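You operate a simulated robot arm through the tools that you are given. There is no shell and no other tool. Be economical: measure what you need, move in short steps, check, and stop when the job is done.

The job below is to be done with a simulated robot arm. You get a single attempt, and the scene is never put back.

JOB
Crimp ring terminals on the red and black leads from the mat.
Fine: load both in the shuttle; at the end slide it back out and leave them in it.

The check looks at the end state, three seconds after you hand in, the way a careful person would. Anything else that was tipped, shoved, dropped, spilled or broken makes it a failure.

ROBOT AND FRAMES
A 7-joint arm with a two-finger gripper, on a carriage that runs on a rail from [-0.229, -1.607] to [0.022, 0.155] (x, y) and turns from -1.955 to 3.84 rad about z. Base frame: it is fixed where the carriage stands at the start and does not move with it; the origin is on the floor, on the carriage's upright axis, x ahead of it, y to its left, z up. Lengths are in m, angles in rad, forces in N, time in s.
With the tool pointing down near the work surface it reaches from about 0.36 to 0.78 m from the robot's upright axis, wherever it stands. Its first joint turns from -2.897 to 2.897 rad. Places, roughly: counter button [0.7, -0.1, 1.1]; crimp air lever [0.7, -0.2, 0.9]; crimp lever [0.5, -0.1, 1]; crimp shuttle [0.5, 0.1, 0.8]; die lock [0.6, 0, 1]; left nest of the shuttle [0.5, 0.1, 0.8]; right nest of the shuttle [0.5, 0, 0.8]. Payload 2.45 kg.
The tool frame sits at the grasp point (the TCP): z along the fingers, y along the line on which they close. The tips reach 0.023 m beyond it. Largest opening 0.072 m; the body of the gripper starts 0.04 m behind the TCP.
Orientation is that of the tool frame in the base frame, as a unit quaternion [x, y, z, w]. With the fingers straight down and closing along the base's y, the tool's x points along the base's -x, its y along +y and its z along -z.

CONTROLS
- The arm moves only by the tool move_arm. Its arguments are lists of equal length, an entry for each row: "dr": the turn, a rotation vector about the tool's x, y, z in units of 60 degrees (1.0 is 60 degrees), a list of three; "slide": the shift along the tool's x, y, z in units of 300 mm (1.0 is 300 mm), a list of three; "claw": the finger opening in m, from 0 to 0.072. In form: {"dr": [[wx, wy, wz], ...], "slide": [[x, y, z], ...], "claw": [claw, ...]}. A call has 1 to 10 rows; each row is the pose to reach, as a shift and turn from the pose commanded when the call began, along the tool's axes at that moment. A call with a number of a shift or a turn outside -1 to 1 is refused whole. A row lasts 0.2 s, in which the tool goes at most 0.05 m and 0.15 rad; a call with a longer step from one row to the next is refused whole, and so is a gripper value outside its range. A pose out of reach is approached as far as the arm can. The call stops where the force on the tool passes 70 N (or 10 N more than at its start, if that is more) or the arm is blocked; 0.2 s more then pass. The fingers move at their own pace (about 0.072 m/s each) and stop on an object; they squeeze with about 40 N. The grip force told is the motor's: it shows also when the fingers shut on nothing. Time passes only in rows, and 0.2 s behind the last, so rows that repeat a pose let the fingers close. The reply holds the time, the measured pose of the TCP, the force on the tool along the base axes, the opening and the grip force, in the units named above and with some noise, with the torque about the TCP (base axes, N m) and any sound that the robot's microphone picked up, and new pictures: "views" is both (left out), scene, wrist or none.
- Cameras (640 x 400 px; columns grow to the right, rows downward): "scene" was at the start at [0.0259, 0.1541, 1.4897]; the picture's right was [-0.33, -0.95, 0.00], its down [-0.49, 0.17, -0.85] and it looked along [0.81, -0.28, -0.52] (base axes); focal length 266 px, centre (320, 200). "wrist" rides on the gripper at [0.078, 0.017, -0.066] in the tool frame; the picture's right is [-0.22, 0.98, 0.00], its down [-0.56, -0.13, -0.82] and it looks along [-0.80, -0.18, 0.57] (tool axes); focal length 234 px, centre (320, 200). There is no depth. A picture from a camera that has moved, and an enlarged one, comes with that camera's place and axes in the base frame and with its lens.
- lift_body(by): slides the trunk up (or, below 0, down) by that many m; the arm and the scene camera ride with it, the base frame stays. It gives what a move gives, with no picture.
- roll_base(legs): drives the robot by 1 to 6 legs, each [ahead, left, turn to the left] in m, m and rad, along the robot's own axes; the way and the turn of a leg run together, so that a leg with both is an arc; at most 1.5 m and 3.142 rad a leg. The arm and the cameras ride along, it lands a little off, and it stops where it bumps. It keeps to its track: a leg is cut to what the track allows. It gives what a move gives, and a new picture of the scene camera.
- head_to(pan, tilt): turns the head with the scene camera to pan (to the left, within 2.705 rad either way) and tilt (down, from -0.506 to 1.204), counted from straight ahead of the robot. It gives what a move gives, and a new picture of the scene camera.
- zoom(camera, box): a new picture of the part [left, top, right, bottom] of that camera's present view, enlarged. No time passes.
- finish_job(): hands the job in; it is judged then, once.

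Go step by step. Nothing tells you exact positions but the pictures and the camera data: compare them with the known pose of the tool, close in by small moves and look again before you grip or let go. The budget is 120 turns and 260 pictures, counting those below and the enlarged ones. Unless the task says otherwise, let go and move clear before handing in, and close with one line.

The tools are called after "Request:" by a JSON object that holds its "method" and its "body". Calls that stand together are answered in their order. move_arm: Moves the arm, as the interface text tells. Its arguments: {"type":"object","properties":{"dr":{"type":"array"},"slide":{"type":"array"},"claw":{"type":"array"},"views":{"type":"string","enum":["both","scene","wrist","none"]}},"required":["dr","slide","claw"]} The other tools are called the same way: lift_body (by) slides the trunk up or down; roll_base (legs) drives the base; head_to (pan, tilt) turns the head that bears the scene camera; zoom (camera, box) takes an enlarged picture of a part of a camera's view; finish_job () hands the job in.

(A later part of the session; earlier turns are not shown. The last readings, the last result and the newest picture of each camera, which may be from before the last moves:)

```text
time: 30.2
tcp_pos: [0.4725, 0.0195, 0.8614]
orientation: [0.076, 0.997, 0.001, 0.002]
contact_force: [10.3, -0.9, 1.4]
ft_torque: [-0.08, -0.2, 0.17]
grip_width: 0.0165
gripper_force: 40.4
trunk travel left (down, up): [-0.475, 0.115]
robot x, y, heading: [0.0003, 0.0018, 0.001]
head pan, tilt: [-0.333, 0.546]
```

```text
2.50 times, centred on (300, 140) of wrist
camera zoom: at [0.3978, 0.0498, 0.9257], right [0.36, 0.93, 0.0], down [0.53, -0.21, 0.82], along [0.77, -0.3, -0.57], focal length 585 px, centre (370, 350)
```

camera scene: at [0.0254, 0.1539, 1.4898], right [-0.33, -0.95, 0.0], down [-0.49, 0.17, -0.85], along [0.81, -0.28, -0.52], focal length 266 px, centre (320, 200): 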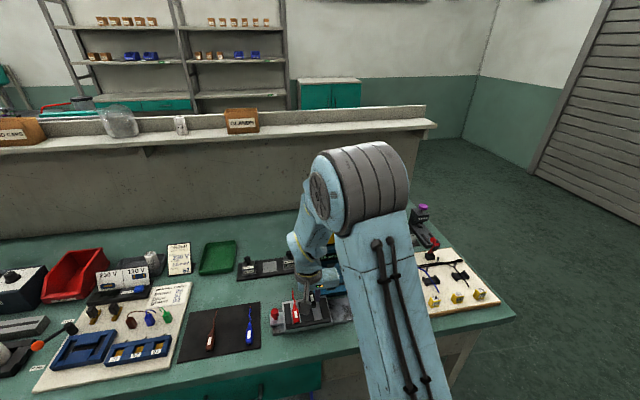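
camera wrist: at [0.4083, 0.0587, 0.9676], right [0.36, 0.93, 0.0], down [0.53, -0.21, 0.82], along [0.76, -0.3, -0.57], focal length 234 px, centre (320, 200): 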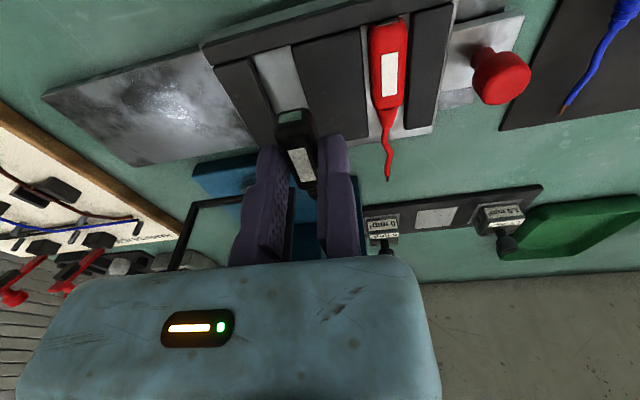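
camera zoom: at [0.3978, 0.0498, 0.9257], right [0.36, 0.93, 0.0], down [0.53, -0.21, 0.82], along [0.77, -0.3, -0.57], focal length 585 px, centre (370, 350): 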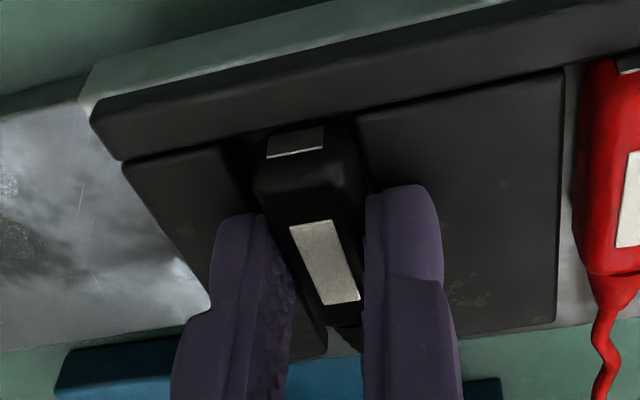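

Black touches the bar. I ease off, open and lift.

Request:
{"method": "move_arm", "body": {"dr": [[0, 0, 0], [0, 0, 0], [0, 0, 0], [0, 0, 0], [0, 0, 0], [0, 0, 0], [0, 0, 0]], "slide": [[-0.003, 0, 0], [-0.003, 0, 0], [-0.003, 0, 0], [-0.003, 0, -0.06], [-0.003, 0, -0.16], [-0.003, 0, -0.3], [-0.003, 0.1, -0.42]], "claw": [0.0, 0.03, 0.03, 0.03, 0.03, 0.03, 0.03]}}

Request:
{"method": "zoom", "body": {"camera": "wrist", "box": [100, 0, 420, 200]}}

Request:
{"method": "zoom", "body": {"camera": "scene", "box": [250, 260, 370, 345]}}

```text
time: 31.8
tcp_pos: [0.4739, 0.0491, 0.9884]
orientation: [0.076, 0.997, 0.001, 0.0]
contact_force: [-0.1, 0.6, -1.4]
ft_torque: [0.01, 0.01, 0.0]
grip_width: 0.0298
gripper_force: 0.1
trunk travel left (down, up): [-0.475, 0.115]
robot x, y, heading: [-0.0023, 0.0008, -0.003]
head pan, tilt: [-0.333, 0.546]
camera scene: at [0.026, 0.1538, 1.4897], right [-0.33, -0.95, 0.0], down [-0.49, 0.17, -0.85], along [0.81, -0.28, -0.52], focal length 266 px, centre (320, 200)
camera wrist: at [0.4007, 0.0792, 1.0542], right [0.36, 0.93, 0.0], down [0.53, -0.21, 0.82], along [0.76, -0.3, -0.57], focal length 234 px, centre (320, 200)
```

scene: 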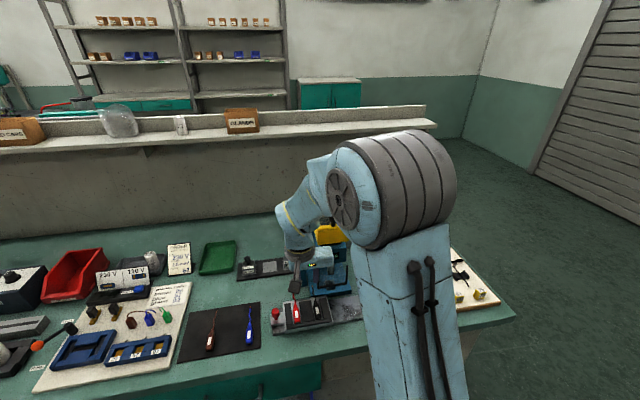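
wrist: 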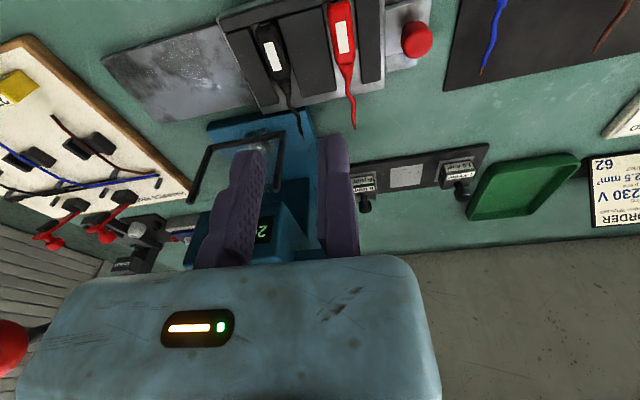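

```text
2.00 times, centred on (260, 100) of wrist
camera zoom: at [0.4007, 0.0792, 1.0542], right [0.36, 0.93, 0.0], down [0.53, -0.21, 0.82], along [0.76, -0.3, -0.57], focal length 468 px, centre (440, 400)
```

zoom: 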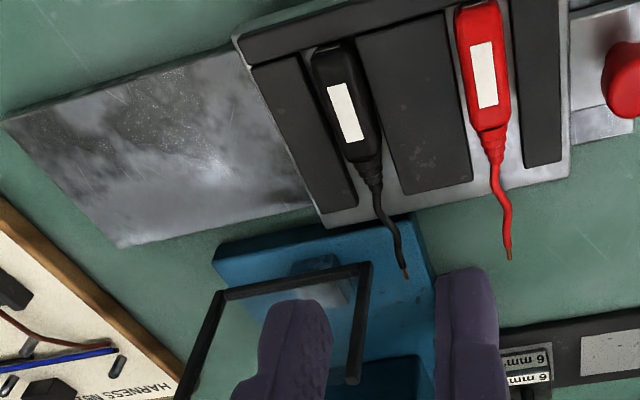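

```text
4.71 times, centred on (310, 302) of scene
camera zoom: at [0.026, 0.1538, 1.4897], right [-0.33, -0.95, 0.0], down [-0.49, 0.17, -0.85], along [0.81, -0.28, -0.52], focal length 1250 px, centre (367, -282)
```

zoom: 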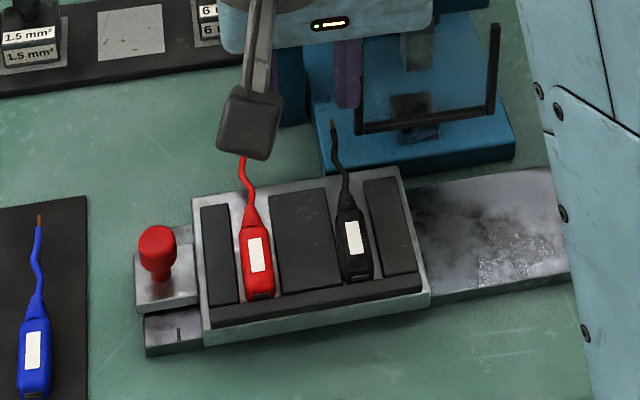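

Both leads are loaded. Before sliding I look for stop marks on the rail and at the guard frame's place relative to the knob's path.

Request:
{"method": "zoom", "body": {"camera": "wrist", "box": [100, 20, 260, 130]}}

Request:
{"method": "zoom", "body": {"camera": "scene", "box": [270, 305, 310, 335]}}

Request:
{"method": "zoom", "body": {"camera": "scene", "box": [300, 255, 370, 330]}}

Request:
{"method": "zoom", "body": {"camera": "wrist", "box": [180, 100, 330, 220]}}

```text
3.64 times, centred on (180, 75) of wrist
camera zoom: at [0.4007, 0.0792, 1.0542], right [0.36, 0.93, 0.0], down [0.53, -0.21, 0.82], along [0.76, -0.3, -0.57], focal length 852 px, centre (829, 654)
```

zoom: 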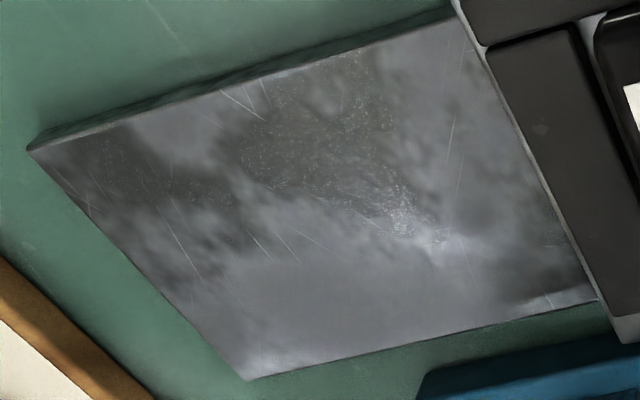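

```text
13.33 times, centred on (290, 320) of scene
camera zoom: at [0.026, 0.1538, 1.4897], right [-0.33, -0.95, 0.0], down [-0.49, 0.17, -0.85], along [0.81, -0.28, -0.52], focal length 3540 px, centre (720, -1400)
```

zoom: 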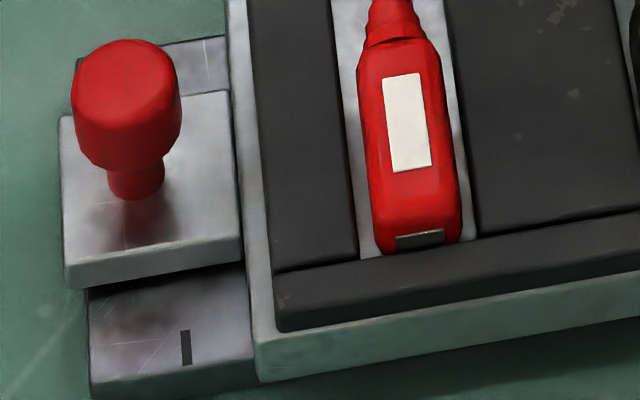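

```text
5.33 times, centred on (335, 292) of scene
camera zoom: at [0.026, 0.1538, 1.4897], right [-0.33, -0.95, 0.0], down [-0.49, 0.17, -0.85], along [0.81, -0.28, -0.52], focal length 1416 px, centre (240, -293)
```

zoom: 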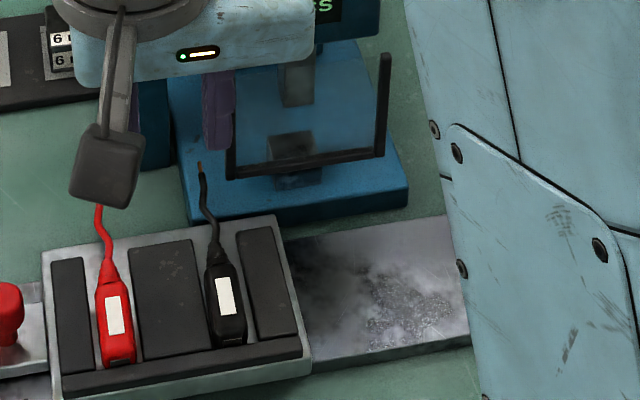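

```text
3.33 times, centred on (255, 160) of wrist
camera zoom: at [0.4007, 0.0792, 1.0542], right [0.36, 0.93, 0.0], down [0.53, -0.21, 0.82], along [0.76, -0.3, -0.57], focal length 781 px, centre (537, 333)
```

zoom: 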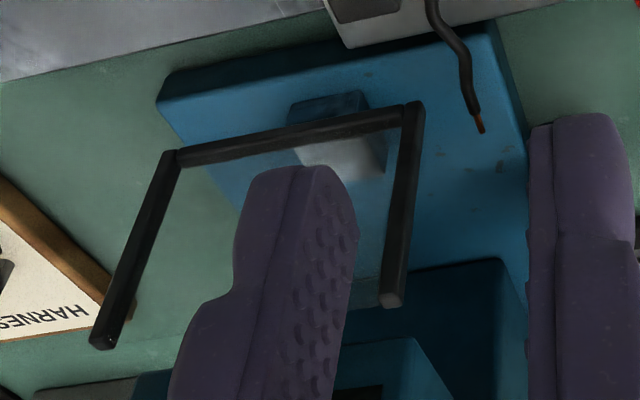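

The anvil is at about (0.56, -0.063), so sliding right about 60 mm should put black under the ram, about 120 mm red. I go to hover over the red shuttle knob.

Request:
{"method": "move_arm", "body": {"dr": [[0, 0, 0], [0, 0, 0], [0, 0, 0], [0, 0, 0]], "slide": [[-0.01, 0.1, 0], [-0.025, 0.2, 0], [-0.033, 0.286, 0.05], [-0.033, 0.286, 0.195]], "claw": [0.03, 0.03, 0.03, 0.03], "views": "none"}}

Request:
{"method": "zoom", "body": {"camera": "wrist", "box": [200, 60, 400, 220]}}

Request:
{"method": "zoom", "body": {"camera": "scene", "box": [250, 280, 330, 340]}}

```text
time: 32.8
tcp_pos: [0.4966, 0.1337, 0.9267]
orientation: [0.077, 0.997, 0.002, 0.0]
contact_force: [0.1, 0.2, 0.2]
ft_torque: [0.02, -0.04, 0.02]
grip_width: 0.0298
gripper_force: 0.0
trunk travel left (down, up): [-0.475, 0.115]
robot x, y, heading: [0.0006, 0.0005, -0.0]
head pan, tilt: [-0.333, 0.546]
```

```text
2.50 times, centred on (300, 140) of wrist
camera zoom: at [0.4239, 0.1634, 0.9929], right [0.36, 0.93, 0.0], down [0.53, -0.21, 0.82], along [0.76, -0.3, -0.57], focal length 585 px, centre (370, 350)
```

zoom: 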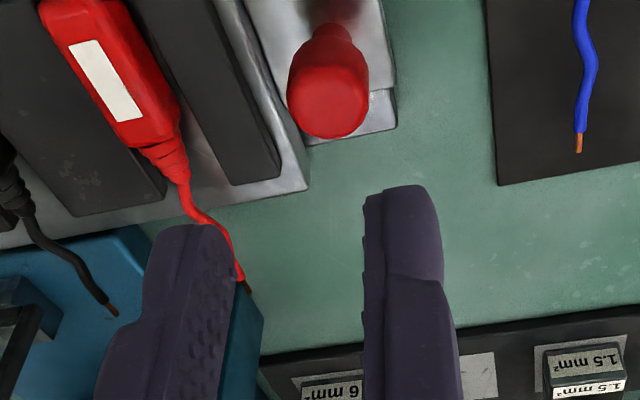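

```text
6.67 times, centred on (290, 310) of scene
camera zoom: at [0.0255, 0.1542, 1.4897], right [-0.33, -0.95, 0.0], down [-0.49, 0.17, -0.85], along [0.81, -0.28, -0.52], focal length 1770 px, centre (520, -533)
```

zoom: 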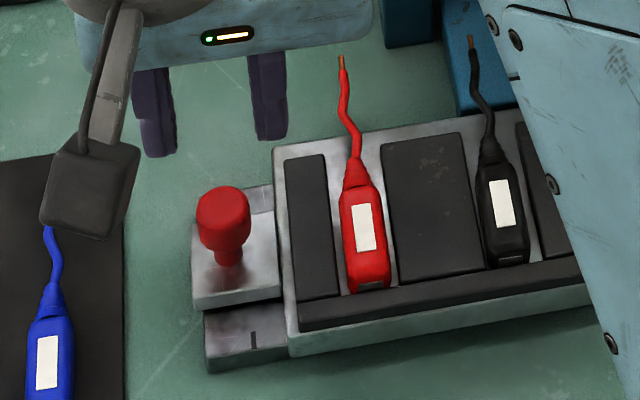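

The knob head is about 20 mm wide near (0.503, 0.122). I shift 4 mm left and forward and descend partway.

Request:
{"method": "move_arm", "body": {"dr": [[0, 0, 0], [0, 0, 0]], "slide": [[-0.01, 0.011, 0.06], [-0.01, 0.011, 0.165]], "claw": [0.034, 0.034], "views": "none"}}

Request:
{"method": "zoom", "body": {"camera": "wrist", "box": [200, 60, 400, 220]}}

Request:
{"method": "zoom", "body": {"camera": "scene", "box": [250, 280, 330, 340]}}

```text
time: 33.4
tcp_pos: [0.5, 0.1356, 0.8771]
orientation: [0.076, 0.997, 0.0, 0.001]
contact_force: [0.4, -0.4, 0.7]
ft_torque: [-0.02, -0.03, -0.02]
grip_width: 0.0338
gripper_force: 0.2
trunk travel left (down, up): [-0.475, 0.115]
robot x, y, heading: [-0.0019, 0.0017, 0.001]
head pan, tilt: [-0.333, 0.546]
```

```text
2.50 times, centred on (300, 140) of wrist
camera zoom: at [0.4273, 0.1656, 0.9438], right [0.36, 0.93, 0.0], down [0.53, -0.21, 0.82], along [0.76, -0.3, -0.57], focal length 585 px, centre (370, 350)
```

zoom: 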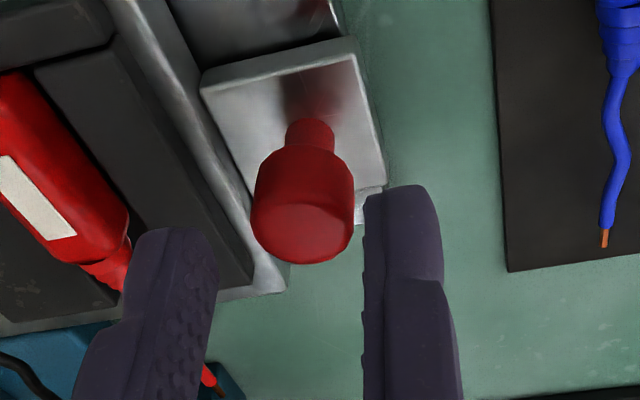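

```text
6.67 times, centred on (290, 310) of scene
camera zoom: at [0.0256, 0.1541, 1.4897], right [-0.33, -0.95, 0.0], down [-0.49, 0.17, -0.85], along [0.81, -0.28, -0.52], focal length 1770 px, centre (520, -533)
```

zoom: 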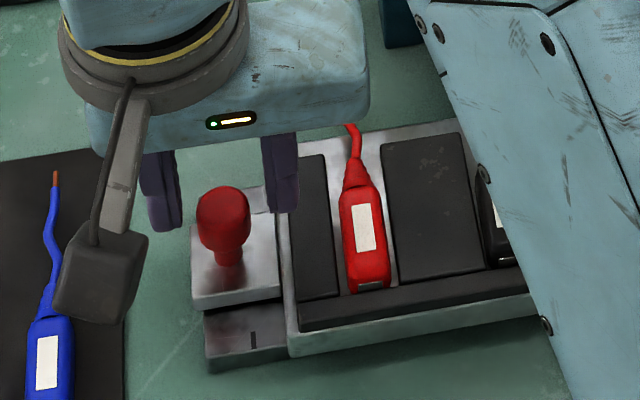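

The knob's top is at z 0.853, centre (0.503, 0.120). I narrow to 29 mm, lower to grip the head above the shuttle block, and close.

Request:
{"method": "move_arm", "body": {"dr": [[0, 0, 0], [0, 0, 0], [0, 0, 0], [0, 0, 0], [0, 0, 0]], "slide": [[0, -0.003, 0.0], [0, -0.003, 0.035], [0, -0.003, 0.068], [0, -0.003, 0.068], [0, -0.003, 0.068]], "claw": [0.029, 0.029, 0.029, 0.0, 0.0], "views": "none"}}

Request:
{"method": "zoom", "body": {"camera": "wrist", "box": [200, 60, 400, 220]}}

Request:
{"method": "zoom", "body": {"camera": "scene", "box": [250, 280, 330, 340]}}

```text
time: 34.6
tcp_pos: [0.5014, 0.1332, 0.8582]
orientation: [0.077, 0.997, 0.001, 0.0]
contact_force: [0.6, 0.8, 0.5]
ft_torque: [0.0, 0.17, -0.05]
grip_width: 0.0217
gripper_force: 45.5
trunk travel left (down, up): [-0.475, 0.115]
robot x, y, heading: [0.001, -0.0002, -0.003]
head pan, tilt: [-0.333, 0.546]
```

```text
2.50 times, centred on (300, 140) of wrist
camera zoom: at [0.4273, 0.1648, 0.9229], right [0.36, 0.93, 0.0], down [0.53, -0.21, 0.82], along [0.76, -0.3, -0.57], focal length 585 px, centre (370, 350)
```

zoom: 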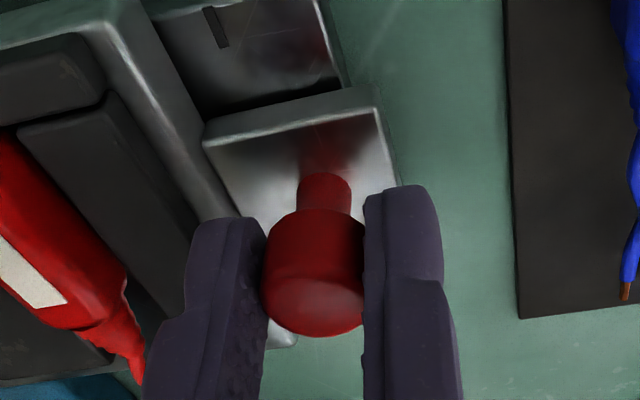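

```text
6.67 times, centred on (290, 310) of scene
camera zoom: at [0.0259, 0.1541, 1.4897], right [-0.33, -0.95, 0.0], down [-0.49, 0.17, -0.85], along [0.81, -0.28, -0.52], focal length 1770 px, centre (520, -533)
```

zoom: 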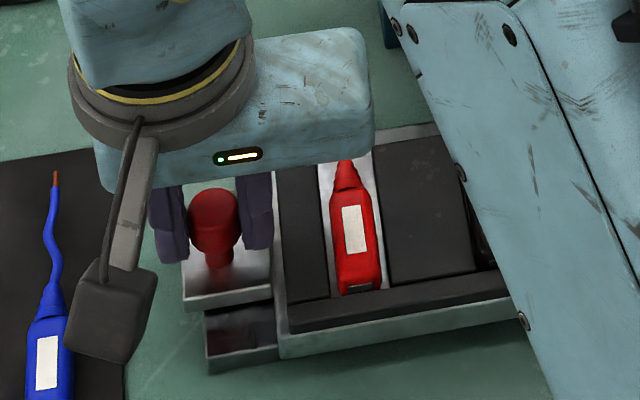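

The knob is gripped. I slide the shuttle right 45 mm gently and check the force and alignment.

Request:
{"method": "move_arm", "body": {"dr": [[0, 0, 0], [0, 0, 0], [0, 0, 0], [0, 0, 0], [0, 0, 0]], "slide": [[0, -0.03, 0], [0, -0.06, 0], [0, -0.09, 0], [0, -0.12, 0], [0, -0.15, 0]], "claw": [0, 0, 0, 0, 0]}}

Request:
{"method": "zoom", "body": {"camera": "wrist", "box": [0, 60, 320, 260]}}

Request:
{"method": "zoom", "body": {"camera": "scene", "box": [270, 260, 370, 335]}}

```text
time: 35.8
tcp_pos: [0.4944, 0.0896, 0.8571]
orientation: [0.078, 0.997, 0.0, -0.001]
contact_force: [-7.2, 0.0, -8.4]
ft_torque: [0.31, 1.03, 0.0]
grip_width: 0.0213
gripper_force: 44.9
trunk travel left (down, up): [-0.475, 0.115]
robot x, y, heading: [-0.0018, 0.0032, 0.001]
head pan, tilt: [-0.333, 0.546]
camera scene: at [0.026, 0.1541, 1.4896], right [-0.33, -0.95, 0.0], down [-0.49, 0.17, -0.85], along [0.81, -0.28, -0.52], focal length 266 px, centre (320, 200)
camera wrist: at [0.4212, 0.12, 0.9231], right [0.37, 0.93, 0.0], down [0.53, -0.21, 0.82], along [0.76, -0.3, -0.57], focal length 234 px, centre (320, 200)
```

scene: 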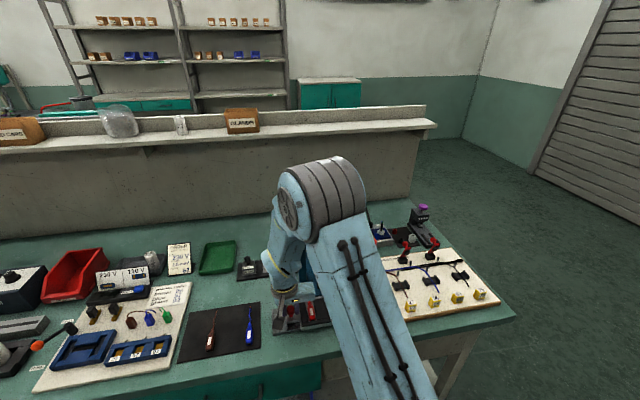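
wrist: 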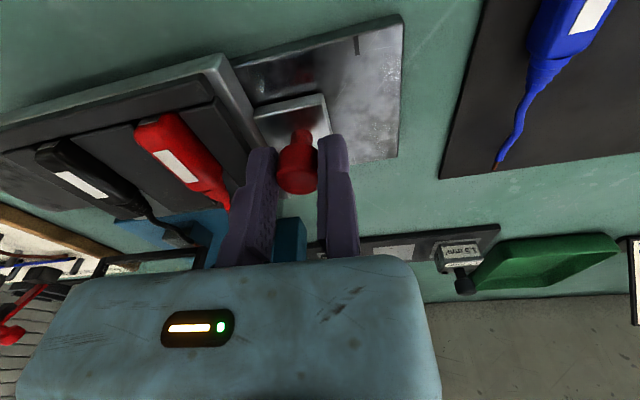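

```text
2.00 times, centred on (160, 160) of wrist
camera zoom: at [0.4212, 0.12, 0.9231], right [0.37, 0.93, 0.0], down [0.53, -0.21, 0.82], along [0.76, -0.3, -0.57], focal length 468 px, centre (640, 280)
```

zoom: 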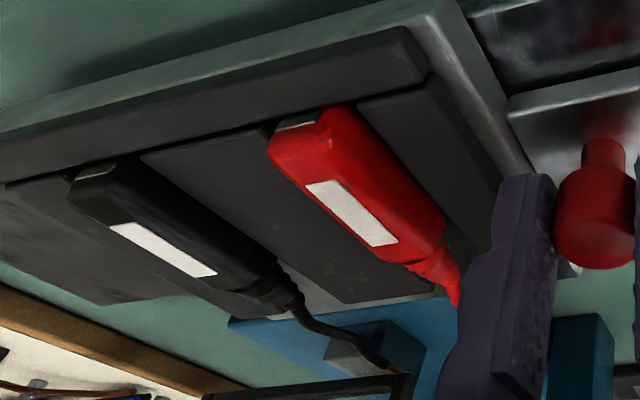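

```text
5.33 times, centred on (320, 298) of scene
camera zoom: at [0.026, 0.1541, 1.4896], right [-0.33, -0.95, 0.0], down [-0.49, 0.17, -0.85], along [0.81, -0.28, -0.52], focal length 1416 px, centre (320, -320)
```

zoom: 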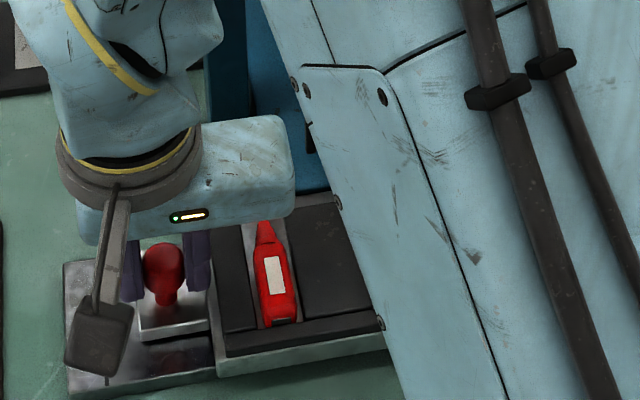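

Black's tip nears the anvil. I zoom there to judge the remaining distance.

Request:
{"method": "zoom", "body": {"camera": "wrist", "box": [110, 180, 230, 270]}}

```text
4.44 times, centred on (170, 225) of wrist
camera zoom: at [0.4212, 0.12, 0.9231], right [0.37, 0.93, 0.0], down [0.53, -0.21, 0.82], along [0.76, -0.3, -0.57], focal length 1041 px, centre (987, 89)
```

zoom: 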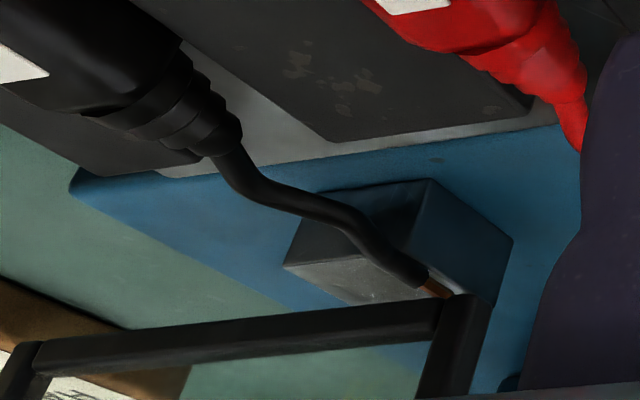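

The height of the anvil makes this view ambiguous. I slide another 12 mm, then let go and look along the lead's own direction to judge alignment with the ram.

Request:
{"method": "move_arm", "body": {"dr": [[0, 0, 0], [0, 0, 0], [0, 0, 0], [0, 0, 0]], "slide": [[0.003, -0.02, 0], [0.003, -0.04, 0], [0.003, -0.04, 0], [0.003, -0.04, 0]], "claw": [0, 0, 0.029, 0.029], "views": "none"}}

Request:
{"method": "move_arm", "body": {"dr": [[0, 0, 0], [0, 0, 0], [0, 0, 0], [0, 0, 0], [0, 0, 0], [0, 0, 0], [0, 0, 0]], "slide": [[0, 0, -0.05], [0, 0, -0.18], [0.02, -0.1, -0.28], [0.04, -0.22, -0.28], [0.06, -0.34, -0.28], [0.08, -0.46, -0.28], [0.08, -0.49, -0.28]], "claw": [0.029, 0.029, 0.029, 0, 0, 0, 0]}}

Request:
{"method": "zoom", "body": {"camera": "wrist", "box": [300, 60, 460, 260]}}

```text
time: 36.8
tcp_pos: [0.4948, 0.0784, 0.8593]
orientation: [0.077, 0.997, 0.0, 0.003]
contact_force: [7.4, -1.3, 16.6]
ft_torque: [-0.7, -0.06, 0.3]
grip_width: 0.0292
gripper_force: 0.1
trunk travel left (down, up): [-0.475, 0.115]
robot x, y, heading: [0.0008, -0.0018, -0.002]
head pan, tilt: [-0.333, 0.546]
```

```text
time: 38.4
tcp_pos: [0.4459, -0.0622, 0.9425]
orientation: [0.077, 0.997, 0.001, 0.0]
contact_force: [0.8, 0.4, -0.8]
ft_torque: [0.02, 0.02, 0.02]
grip_width: 0.0001
gripper_force: 28.4
trunk travel left (down, up): [-0.475, 0.115]
robot x, y, heading: [0.0025, -0.0029, 0.001]
head pan, tilt: [-0.333, 0.546]
camera scene: at [0.0258, 0.154, 1.4897], right [-0.33, -0.95, 0.0], down [-0.49, 0.17, -0.85], along [0.81, -0.28, -0.52], focal length 266 px, centre (320, 200)
camera wrist: at [0.3729, -0.0328, 1.0084], right [0.36, 0.93, 0.0], down [0.53, -0.21, 0.82], along [0.76, -0.3, -0.57], focal length 234 px, centre (320, 200)
```

scene: 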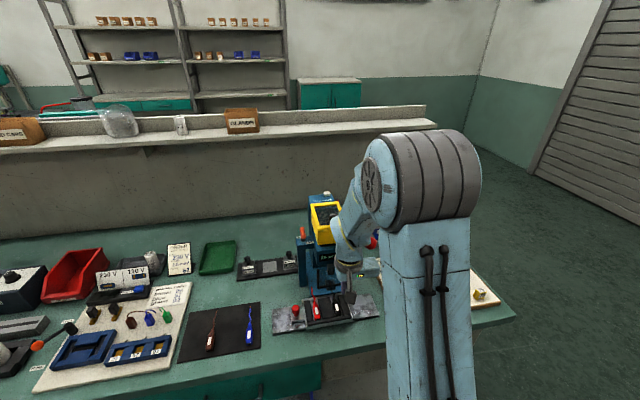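
wrist: 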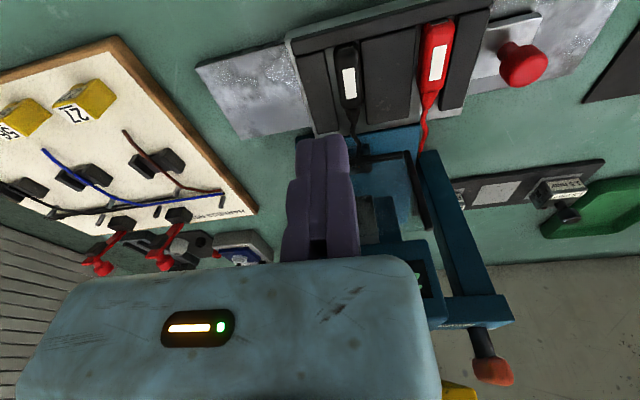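

```text
2.00 times, centred on (380, 160) of wrist
camera zoom: at [0.3729, -0.0328, 1.0084], right [0.36, 0.93, 0.0], down [0.53, -0.21, 0.82], along [0.76, -0.3, -0.57], focal length 468 px, centre (200, 280)
```

zoom: 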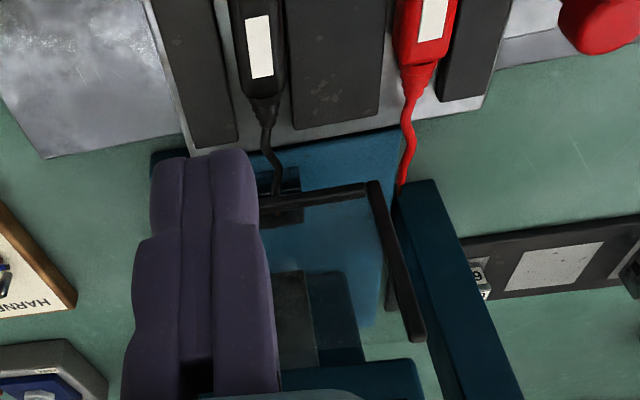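

The fingers cover part of the view, so I raise the wrist 90 mm to bring the anvil and the black tip above the fingertips.

Request:
{"method": "move_arm", "body": {"dr": [[0, 0, 0], [0, 0, 0]], "slide": [[0, 0, -0.15], [0, 0, -0.3]], "claw": [0, 0], "views": "none"}}

Request:
{"method": "zoom", "body": {"camera": "wrist", "box": [310, 40, 430, 140]}}

Request:
{"method": "zoom", "body": {"camera": "scene", "box": [290, 250, 370, 330]}}

```text
time: 39.0
tcp_pos: [0.4485, -0.0621, 1.0347]
orientation: [0.076, 0.997, 0.001, 0.002]
contact_force: [-0.1, -0.1, 0.4]
ft_torque: [0.01, 0.0, -0.01]
grip_width: 0.0001
gripper_force: 28.4
trunk travel left (down, up): [-0.475, 0.115]
robot x, y, heading: [-0.0014, 0.0008, 0.002]
head pan, tilt: [-0.333, 0.546]
```

```text
4.00 times, centred on (370, 90) of wrist
camera zoom: at [0.3734, -0.0322, 1.0994], right [0.36, 0.93, 0.0], down [0.53, -0.21, 0.82], along [0.77, -0.3, -0.57], focal length 937 px, centre (120, 640)
```

zoom: 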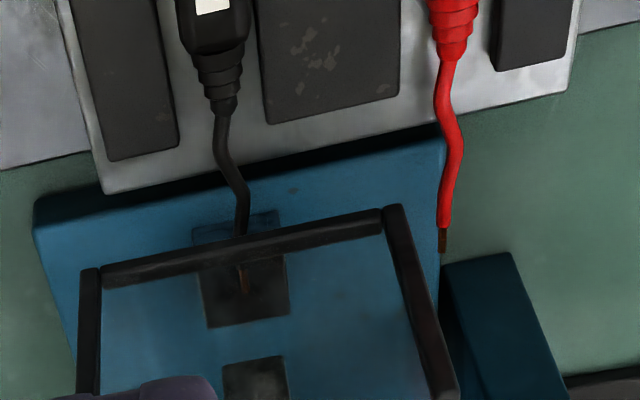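

```text
5.00 times, centred on (330, 290) of scene
camera zoom: at [0.0257, 0.1541, 1.4899], right [-0.33, -0.95, 0.0], down [-0.49, 0.17, -0.85], along [0.81, -0.28, -0.52], focal length 1328 px, centre (270, -250)
```

zoom: 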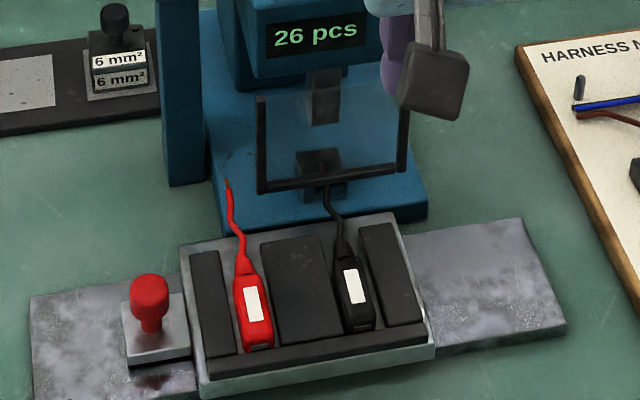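

The black tip lies right on the anvil, in line with the ram: well aligned. Next the crimp lever: its red ball should be near (0.474, -0.138, 1.045); I rise and look at it from above.

Request:
{"method": "move_arm", "body": {"dr": [[0, 0, 0], [0, 0, 0], [0, 0, 0], [0, 0, 0], [0, 0, 0]], "slide": [[0, 0, -0.15], [0, 0, -0.3], [0, 0, -0.4], [0.05, -0.1, -0.4], [0.08, -0.18, -0.4]], "claw": [0.03, 0.06, 0.06, 0.06, 0.06]}}

Request:
{"method": "zoom", "body": {"camera": "wrist", "box": [160, 20, 480, 220]}}

Request:
{"method": "zoom", "body": {"camera": "scene", "box": [290, 190, 410, 290]}}

```text
time: 40.2
tcp_pos: [0.4141, -0.113, 1.1524]
orientation: [0.077, 0.997, 0.001, 0.0]
contact_force: [-0.3, 0.2, 0.0]
ft_torque: [0.0, 0.0, 0.02]
grip_width: 0.0597
gripper_force: 0.3
trunk travel left (down, up): [-0.475, 0.115]
robot x, y, heading: [0.0017, -0.0005, 0.0]
head pan, tilt: [-0.333, 0.546]
camera scene: at [0.0259, 0.154, 1.4897], right [-0.33, -0.95, 0.0], down [-0.49, 0.17, -0.85], along [0.81, -0.28, -0.52], focal length 266 px, centre (320, 200)
camera wrist: at [0.3408, -0.0842, 1.2184], right [0.36, 0.93, 0.0], down [0.53, -0.21, 0.82], along [0.76, -0.3, -0.57], focal length 234 px, centre (320, 200)
```

scene: 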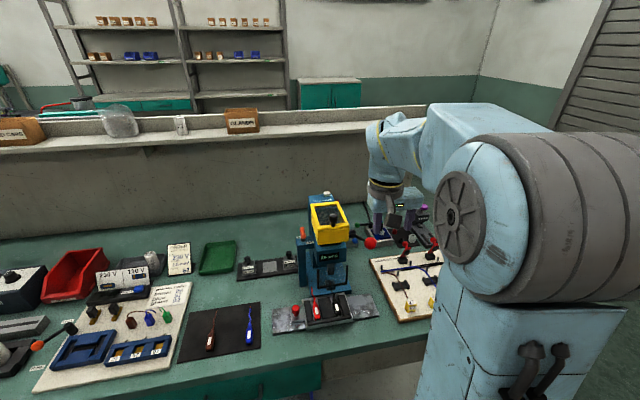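
wrist: 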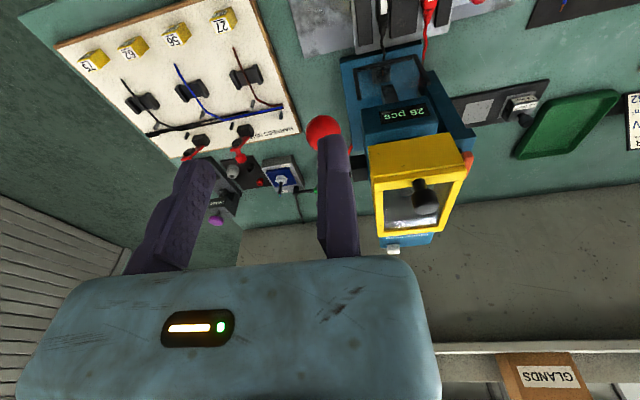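

```text
2.00 times, centred on (320, 120) of wrist
camera zoom: at [0.3408, -0.0842, 1.2184], right [0.36, 0.93, 0.0], down [0.53, -0.21, 0.82], along [0.76, -0.3, -0.57], focal length 468 px, centre (320, 360)
```

zoom: 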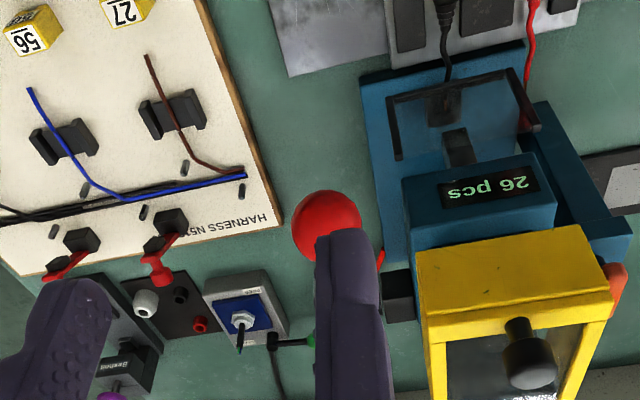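

```text
4.00 times, centred on (350, 240) of scene
camera zoom: at [0.0259, 0.154, 1.4897], right [-0.33, -0.95, 0.0], down [-0.49, 0.17, -0.85], along [0.81, -0.28, -0.52], focal length 1062 px, centre (200, 40)
```

zoom: 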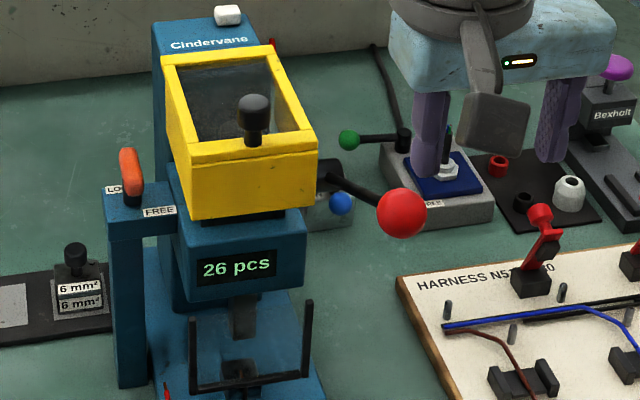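

The ball is at (0.461, -0.128, 1.061), about 30 mm across. I come over it and descend with the fixed finger just left of it.

Request:
{"method": "move_arm", "body": {"dr": [[0, 0, 0], [0, 0, 0], [0, 0, 0], [0, 0, 0]], "slide": [[-0.08, 0.015, 0.0], [-0.162, 0.029, 0.03], [-0.162, 0.029, 0.1], [-0.162, 0.029, 0.17]], "claw": [0.05, 0.05, 0.05, 0.05], "views": "none"}}

Request:
{"method": "zoom", "body": {"camera": "wrist", "box": [200, 60, 400, 220]}}

Request:
{"method": "zoom", "body": {"camera": "scene", "box": [310, 190, 430, 280]}}

```text
time: 41.2
tcp_pos: [0.4626, -0.114, 1.1004]
orientation: [0.077, 0.997, 0.0, 0.001]
contact_force: [-0.1, -0.3, 0.4]
ft_torque: [-0.02, -0.01, 0.05]
grip_width: 0.05
gripper_force: 0.0
trunk travel left (down, up): [-0.475, 0.115]
robot x, y, heading: [-0.0006, 0.0011, 0.005]
head pan, tilt: [-0.333, 0.546]
```

```text
2.50 times, centred on (300, 140) of wrist
camera zoom: at [0.3895, -0.0833, 1.1663], right [0.36, 0.93, 0.0], down [0.53, -0.21, 0.82], along [0.76, -0.3, -0.57], focal length 585 px, centre (370, 350)
```

zoom: 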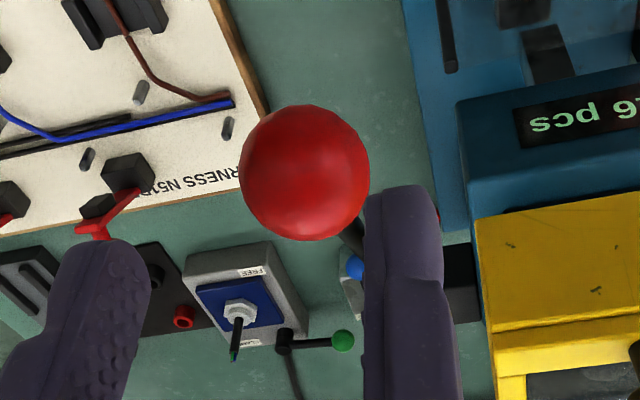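

```text
4.44 times, centred on (370, 235) of scene
camera zoom: at [0.0258, 0.1541, 1.4897], right [-0.33, -0.95, 0.0], down [-0.49, 0.17, -0.85], along [0.81, -0.28, -0.52], focal length 1180 px, centre (98, 44)
```

zoom: 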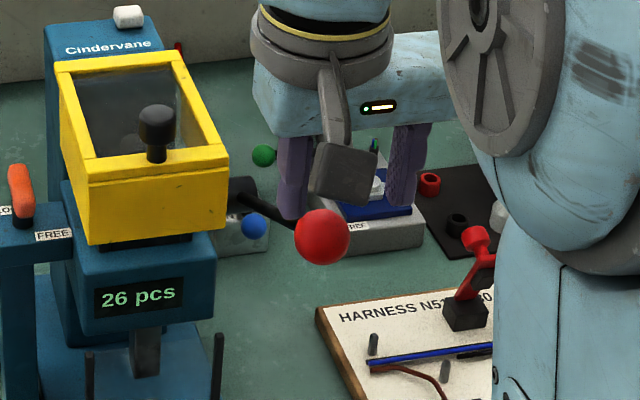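

The ball centre is confirmed near (0.465, -0.129, 1.056). I shift 2 mm left, lower around it and close.

Request:
{"method": "move_arm", "body": {"dr": [[0, 0, 0], [0, 0, 0], [0, 0, 0], [0, 0, 0], [0, 0, 0], [0, 0, 0]], "slide": [[-0.01, 0.008, 0.0], [-0.01, 0.008, 0.08], [-0.01, 0.008, 0.155], [-0.01, 0.008, 0.155], [-0.01, 0.008, 0.155], [-0.01, 0.008, 0.155]], "claw": [0.05, 0.05, 0.05, 0.025, 0.0, 0.0], "views": "none"}}

Request:
{"method": "zoom", "body": {"camera": "wrist", "box": [200, 60, 400, 220]}}

```text
time: 42.6
tcp_pos: [0.465, -0.1154, 1.0533]
orientation: [0.08, 0.997, 0.0, 0.002]
contact_force: [-2.3, -31.9, -1.3]
ft_torque: [-0.17, 0.02, -0.21]
grip_width: 0.0312
gripper_force: 44.5
trunk travel left (down, up): [-0.475, 0.115]
robot x, y, heading: [-0.0033, -0.0011, -0.003]
head pan, tilt: [-0.333, 0.546]
```

```text
2.50 times, centred on (300, 140) of wrist
camera zoom: at [0.392, -0.0855, 1.1195], right [0.37, 0.93, 0.0], down [0.53, -0.21, 0.82], along [0.76, -0.3, -0.57], focal length 585 px, centre (370, 350)
```

zoom: 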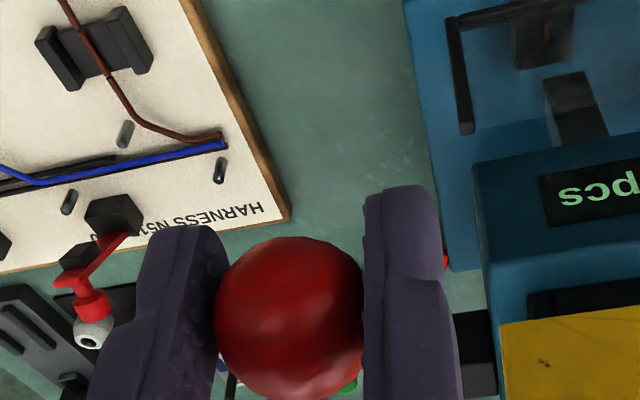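

The ball is held. I relax the sideways load slightly and pull the lever down along its arc (pivot near x 0.615, z 0.97, arm 175 mm), first 16 degrees.

Request:
{"method": "move_arm", "body": {"dr": [[0, 0, 0], [0, 0, 0], [0, 0, 0], [0, 0, 0], [0, 0, 0]], "slide": [[0, -0.006, 0], [0.018, -0.006, 0.036], [0.035, -0.006, 0.073], [0.049, -0.006, 0.111], [0.06, -0.006, 0.151]], "claw": [0, 0, 0, 0, 0]}}

Request:
{"method": "zoom", "body": {"camera": "scene", "box": [290, 190, 410, 300]}}

```text
time: 43.8
tcp_pos: [0.4475, -0.1139, 1.0103]
orientation: [0.078, 0.997, 0.002, 0.0]
contact_force: [-5.6, -39.2, 4.9]
ft_torque: [-0.3, -0.63, -0.28]
grip_width: 0.0313
gripper_force: 44.8
trunk travel left (down, up): [-0.475, 0.115]
robot x, y, heading: [0.0026, 0.0016, -0.003]
head pan, tilt: [-0.333, 0.546]
camera scene: at [0.025, 0.1499, 1.4902], right [-0.33, -0.94, 0.0], down [-0.49, 0.17, -0.85], along [0.81, -0.28, -0.52], focal length 266 px, centre (320, 200)
camera wrist: at [0.374, -0.083, 1.075], right [0.37, 0.93, 0.0], down [0.53, -0.21, 0.82], along [0.76, -0.3, -0.57], focal length 234 px, centre (320, 200)
```

scene: 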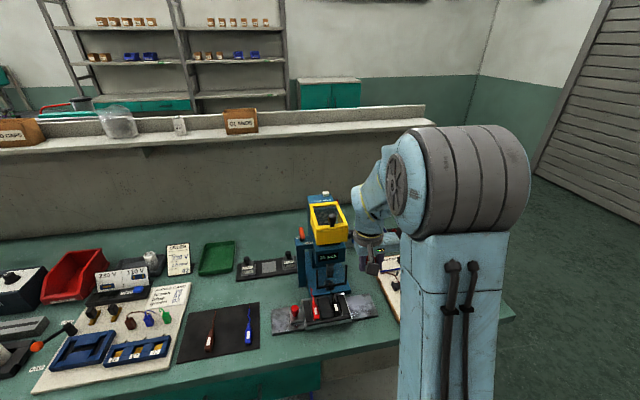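
wrist: 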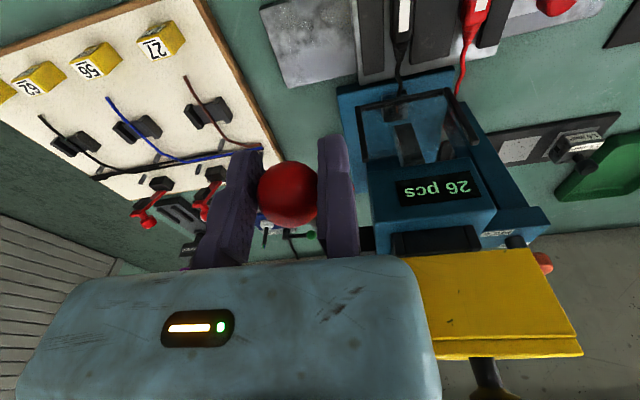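

```text
3.64 times, centred on (350, 245) of scene
camera zoom: at [0.025, 0.1499, 1.4902], right [-0.33, -0.94, 0.0], down [-0.49, 0.17, -0.85], along [0.81, -0.28, -0.52], focal length 966 px, centre (211, 36)
```

zoom: 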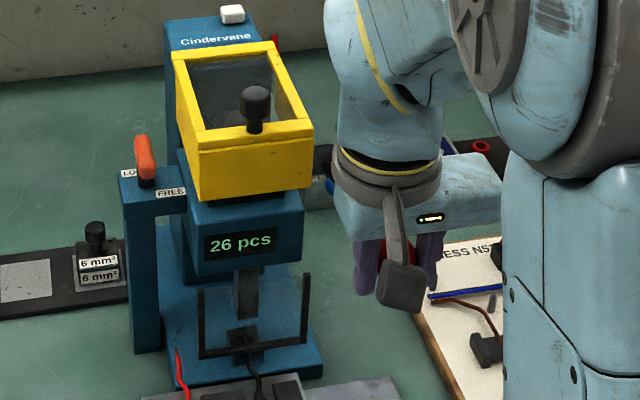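

The ram is coming down with the lever. I ease the sideways load and continue to about level.

Request:
{"method": "move_arm", "body": {"dr": [[0, 0, 0], [0, 0, 0], [0, 0, 0], [0, 0, 0], [0, 0, 0]], "slide": [[0, -0.008, 0], [0.007, -0.009, 0.04], [0.013, -0.01, 0.08], [0.015, -0.01, 0.12], [0.015, -0.01, 0.162]], "claw": [0, 0, 0, 0, 0], "views": "wrist"}}

Request:
{"method": "zoom", "body": {"camera": "wrist", "box": [320, 20, 480, 140]}}

Request:
{"method": "zoom", "body": {"camera": "scene", "box": [290, 230, 370, 300]}}

```text
time: 45.0
tcp_pos: [0.4429, -0.113, 0.9613]
orientation: [0.078, 0.997, 0.0, 0.001]
contact_force: [-5.0, -31.1, 11.8]
ft_torque: [-0.21, -0.47, -0.18]
grip_width: 0.0314
gripper_force: 45.2
trunk travel left (down, up): [-0.475, 0.115]
robot x, y, heading: [0.0, 0.0011, 0.0]
head pan, tilt: [-0.333, 0.546]
camera wrist: at [0.3691, -0.0826, 1.0262], right [0.37, 0.93, 0.0], down [0.53, -0.21, 0.82], along [0.76, -0.3, -0.57], focal length 234 px, centre (320, 200)
```

wrist: 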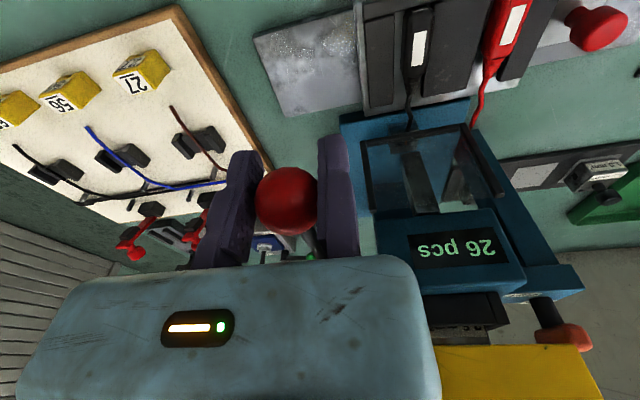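

```text
3.33 times, centred on (400, 80) of wrist
camera zoom: at [0.3691, -0.0826, 1.0262], right [0.37, 0.93, 0.0], down [0.53, -0.21, 0.82], along [0.76, -0.3, -0.57], focal length 781 px, centre (53, 600)
```

zoom: 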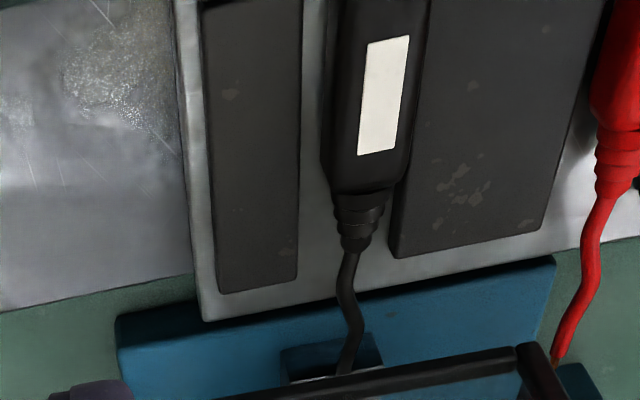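

```text
5.71 times, centred on (330, 265) of scene
camera zoom: at [0.0248, 0.1512, 1.4901], right [-0.33, -0.95, 0.0], down [-0.49, 0.17, -0.85], along [0.81, -0.28, -0.52], focal length 1517 px, centre (263, -171)
```

zoom: 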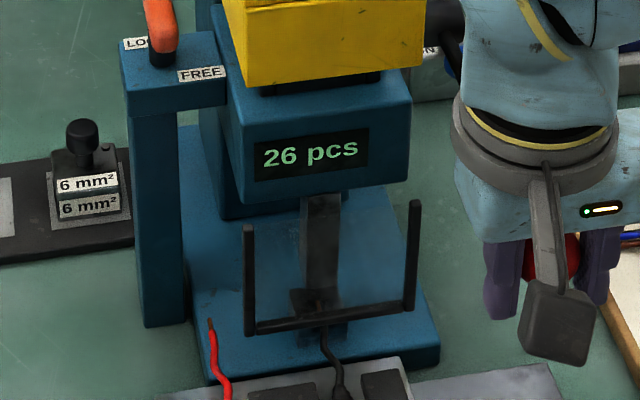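

The ram is almost on the anvil. I keep pulling, watching force and sound.

Request:
{"method": "move_arm", "body": {"dr": [[0, 0, 0], [0, 0, 0], [0, 0, 0], [0, 0, 0]], "slide": [[-0.002, -0.005, 0.02], [-0.004, -0.006, 0.04], [-0.007, -0.006, 0.06], [-0.009, -0.006, 0.081]], "claw": [0, 0, 0, 0], "views": "none"}}

Request:
{"method": "zoom", "body": {"camera": "scene", "box": [290, 230, 370, 300]}}

```text
time: 46.0
tcp_pos: [0.4476, -0.1127, 0.9357]
orientation: [0.076, 0.997, 0.001, 0.0]
contact_force: [-11.6, -15.3, 12.5]
ft_torque: [-0.13, -0.64, -0.19]
grip_width: 0.0308
gripper_force: 44.9
trunk travel left (down, up): [-0.475, 0.115]
robot x, y, heading: [0.0014, -0.0004, -0.002]
head pan, tilt: [-0.333, 0.546]
```

```text
5.71 times, centred on (330, 265) of scene
camera zoom: at [0.0241, 0.1528, 1.4899], right [-0.33, -0.95, 0.0], down [-0.49, 0.17, -0.85], along [0.81, -0.28, -0.52], focal length 1517 px, centre (263, -171)
```

zoom: 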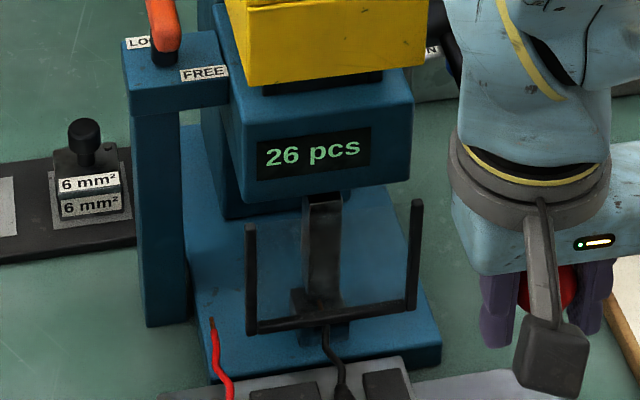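

Still moving freely. Further down along the arc.

Request:
{"method": "move_arm", "body": {"dr": [[0, 0, 0], [0, 0, 0], [0, 0, 0], [0, 0, 0]], "slide": [[-0.002, -0.003, 0.02], [-0.005, -0.003, 0.04], [-0.009, -0.003, 0.06], [-0.013, -0.003, 0.079]], "claw": [0, 0, 0, 0], "views": "none"}}

Request:
{"method": "zoom", "body": {"camera": "scene", "box": [290, 230, 370, 300]}}

```text
time: 47.0
tcp_pos: [0.4506, -0.114, 0.9126]
orientation: [0.075, 0.997, -0.001, 0.001]
contact_force: [4.9, -3.3, 12.2]
ft_torque: [-0.31, -1.02, 0.16]
grip_width: 0.0309
gripper_force: 44.4
trunk travel left (down, up): [-0.475, 0.115]
robot x, y, heading: [0.0027, -0.0009, 0.001]
head pan, tilt: [-0.333, 0.546]
```

```text
5.71 times, centred on (330, 265) of scene
camera zoom: at [0.0256, 0.154, 1.4898], right [-0.33, -0.95, 0.0], down [-0.49, 0.17, -0.85], along [0.81, -0.28, -0.52], focal length 1517 px, centre (263, -171)
```

zoom: 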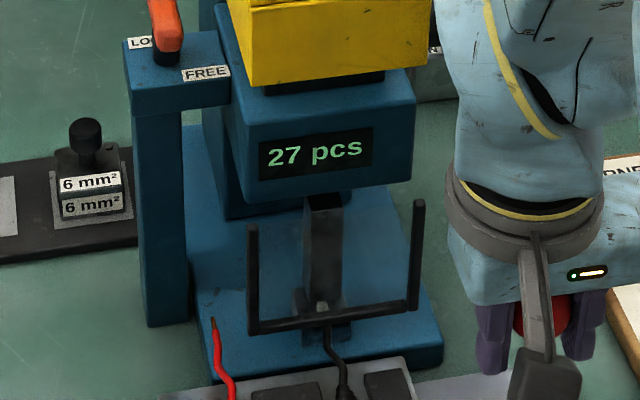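

The counter went to 27: black is crimped. I bring the lever back up along the same arc.

Request:
{"method": "move_arm", "body": {"dr": [[0, 0, 0], [0, 0, 0], [0, 0, 0], [0, 0, 0], [0, 0, 0], [0, 0, 0], [0, 0, 0], [0, 0, 0], [0, 0, 0]], "slide": [[0.009, 0.001, -0.04], [0.015, 0.002, -0.079], [0.02, 0.003, -0.12], [0.022, 0.004, -0.16], [0.02, 0.007, -0.242], [0.007, 0.01, -0.322], [-0.018, 0.013, -0.4], [-0.045, 0.015, -0.46], [-0.052, 0.016, -0.473]], "claw": [0, 0, 0, 0, 0, 0, 0, 0, 0], "views": "scene"}}

Request:
{"method": "zoom", "body": {"camera": "scene", "box": [290, 200, 410, 300]}}

```text
time: 49.0
tcp_pos: [0.4646, -0.1152, 1.0517]
orientation: [0.079, 0.997, 0.0, -0.001]
contact_force: [-10.4, -18.9, -23.7]
ft_torque: [0.53, 0.18, -0.31]
grip_width: 0.0316
gripper_force: 45.1
trunk travel left (down, up): [-0.475, 0.115]
robot x, y, heading: [0.001, -0.0008, -0.0]
head pan, tilt: [-0.333, 0.546]
camera scene: at [0.0262, 0.1514, 1.4897], right [-0.33, -0.94, 0.0], down [-0.49, 0.17, -0.85], along [0.81, -0.28, -0.52], focal length 266 px, centre (320, 200)
```

scene: 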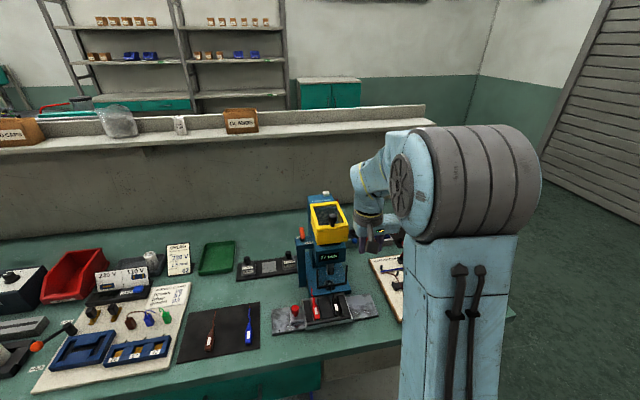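

```text
4.00 times, centred on (350, 250) of scene
camera zoom: at [0.0262, 0.1514, 1.4897], right [-0.33, -0.94, 0.0], down [-0.49, 0.17, -0.85], along [0.81, -0.28, -0.52], focal length 1062 px, centre (200, 0)
```

zoom: 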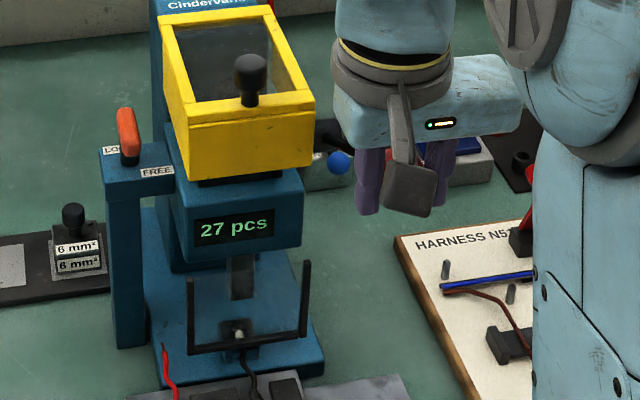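

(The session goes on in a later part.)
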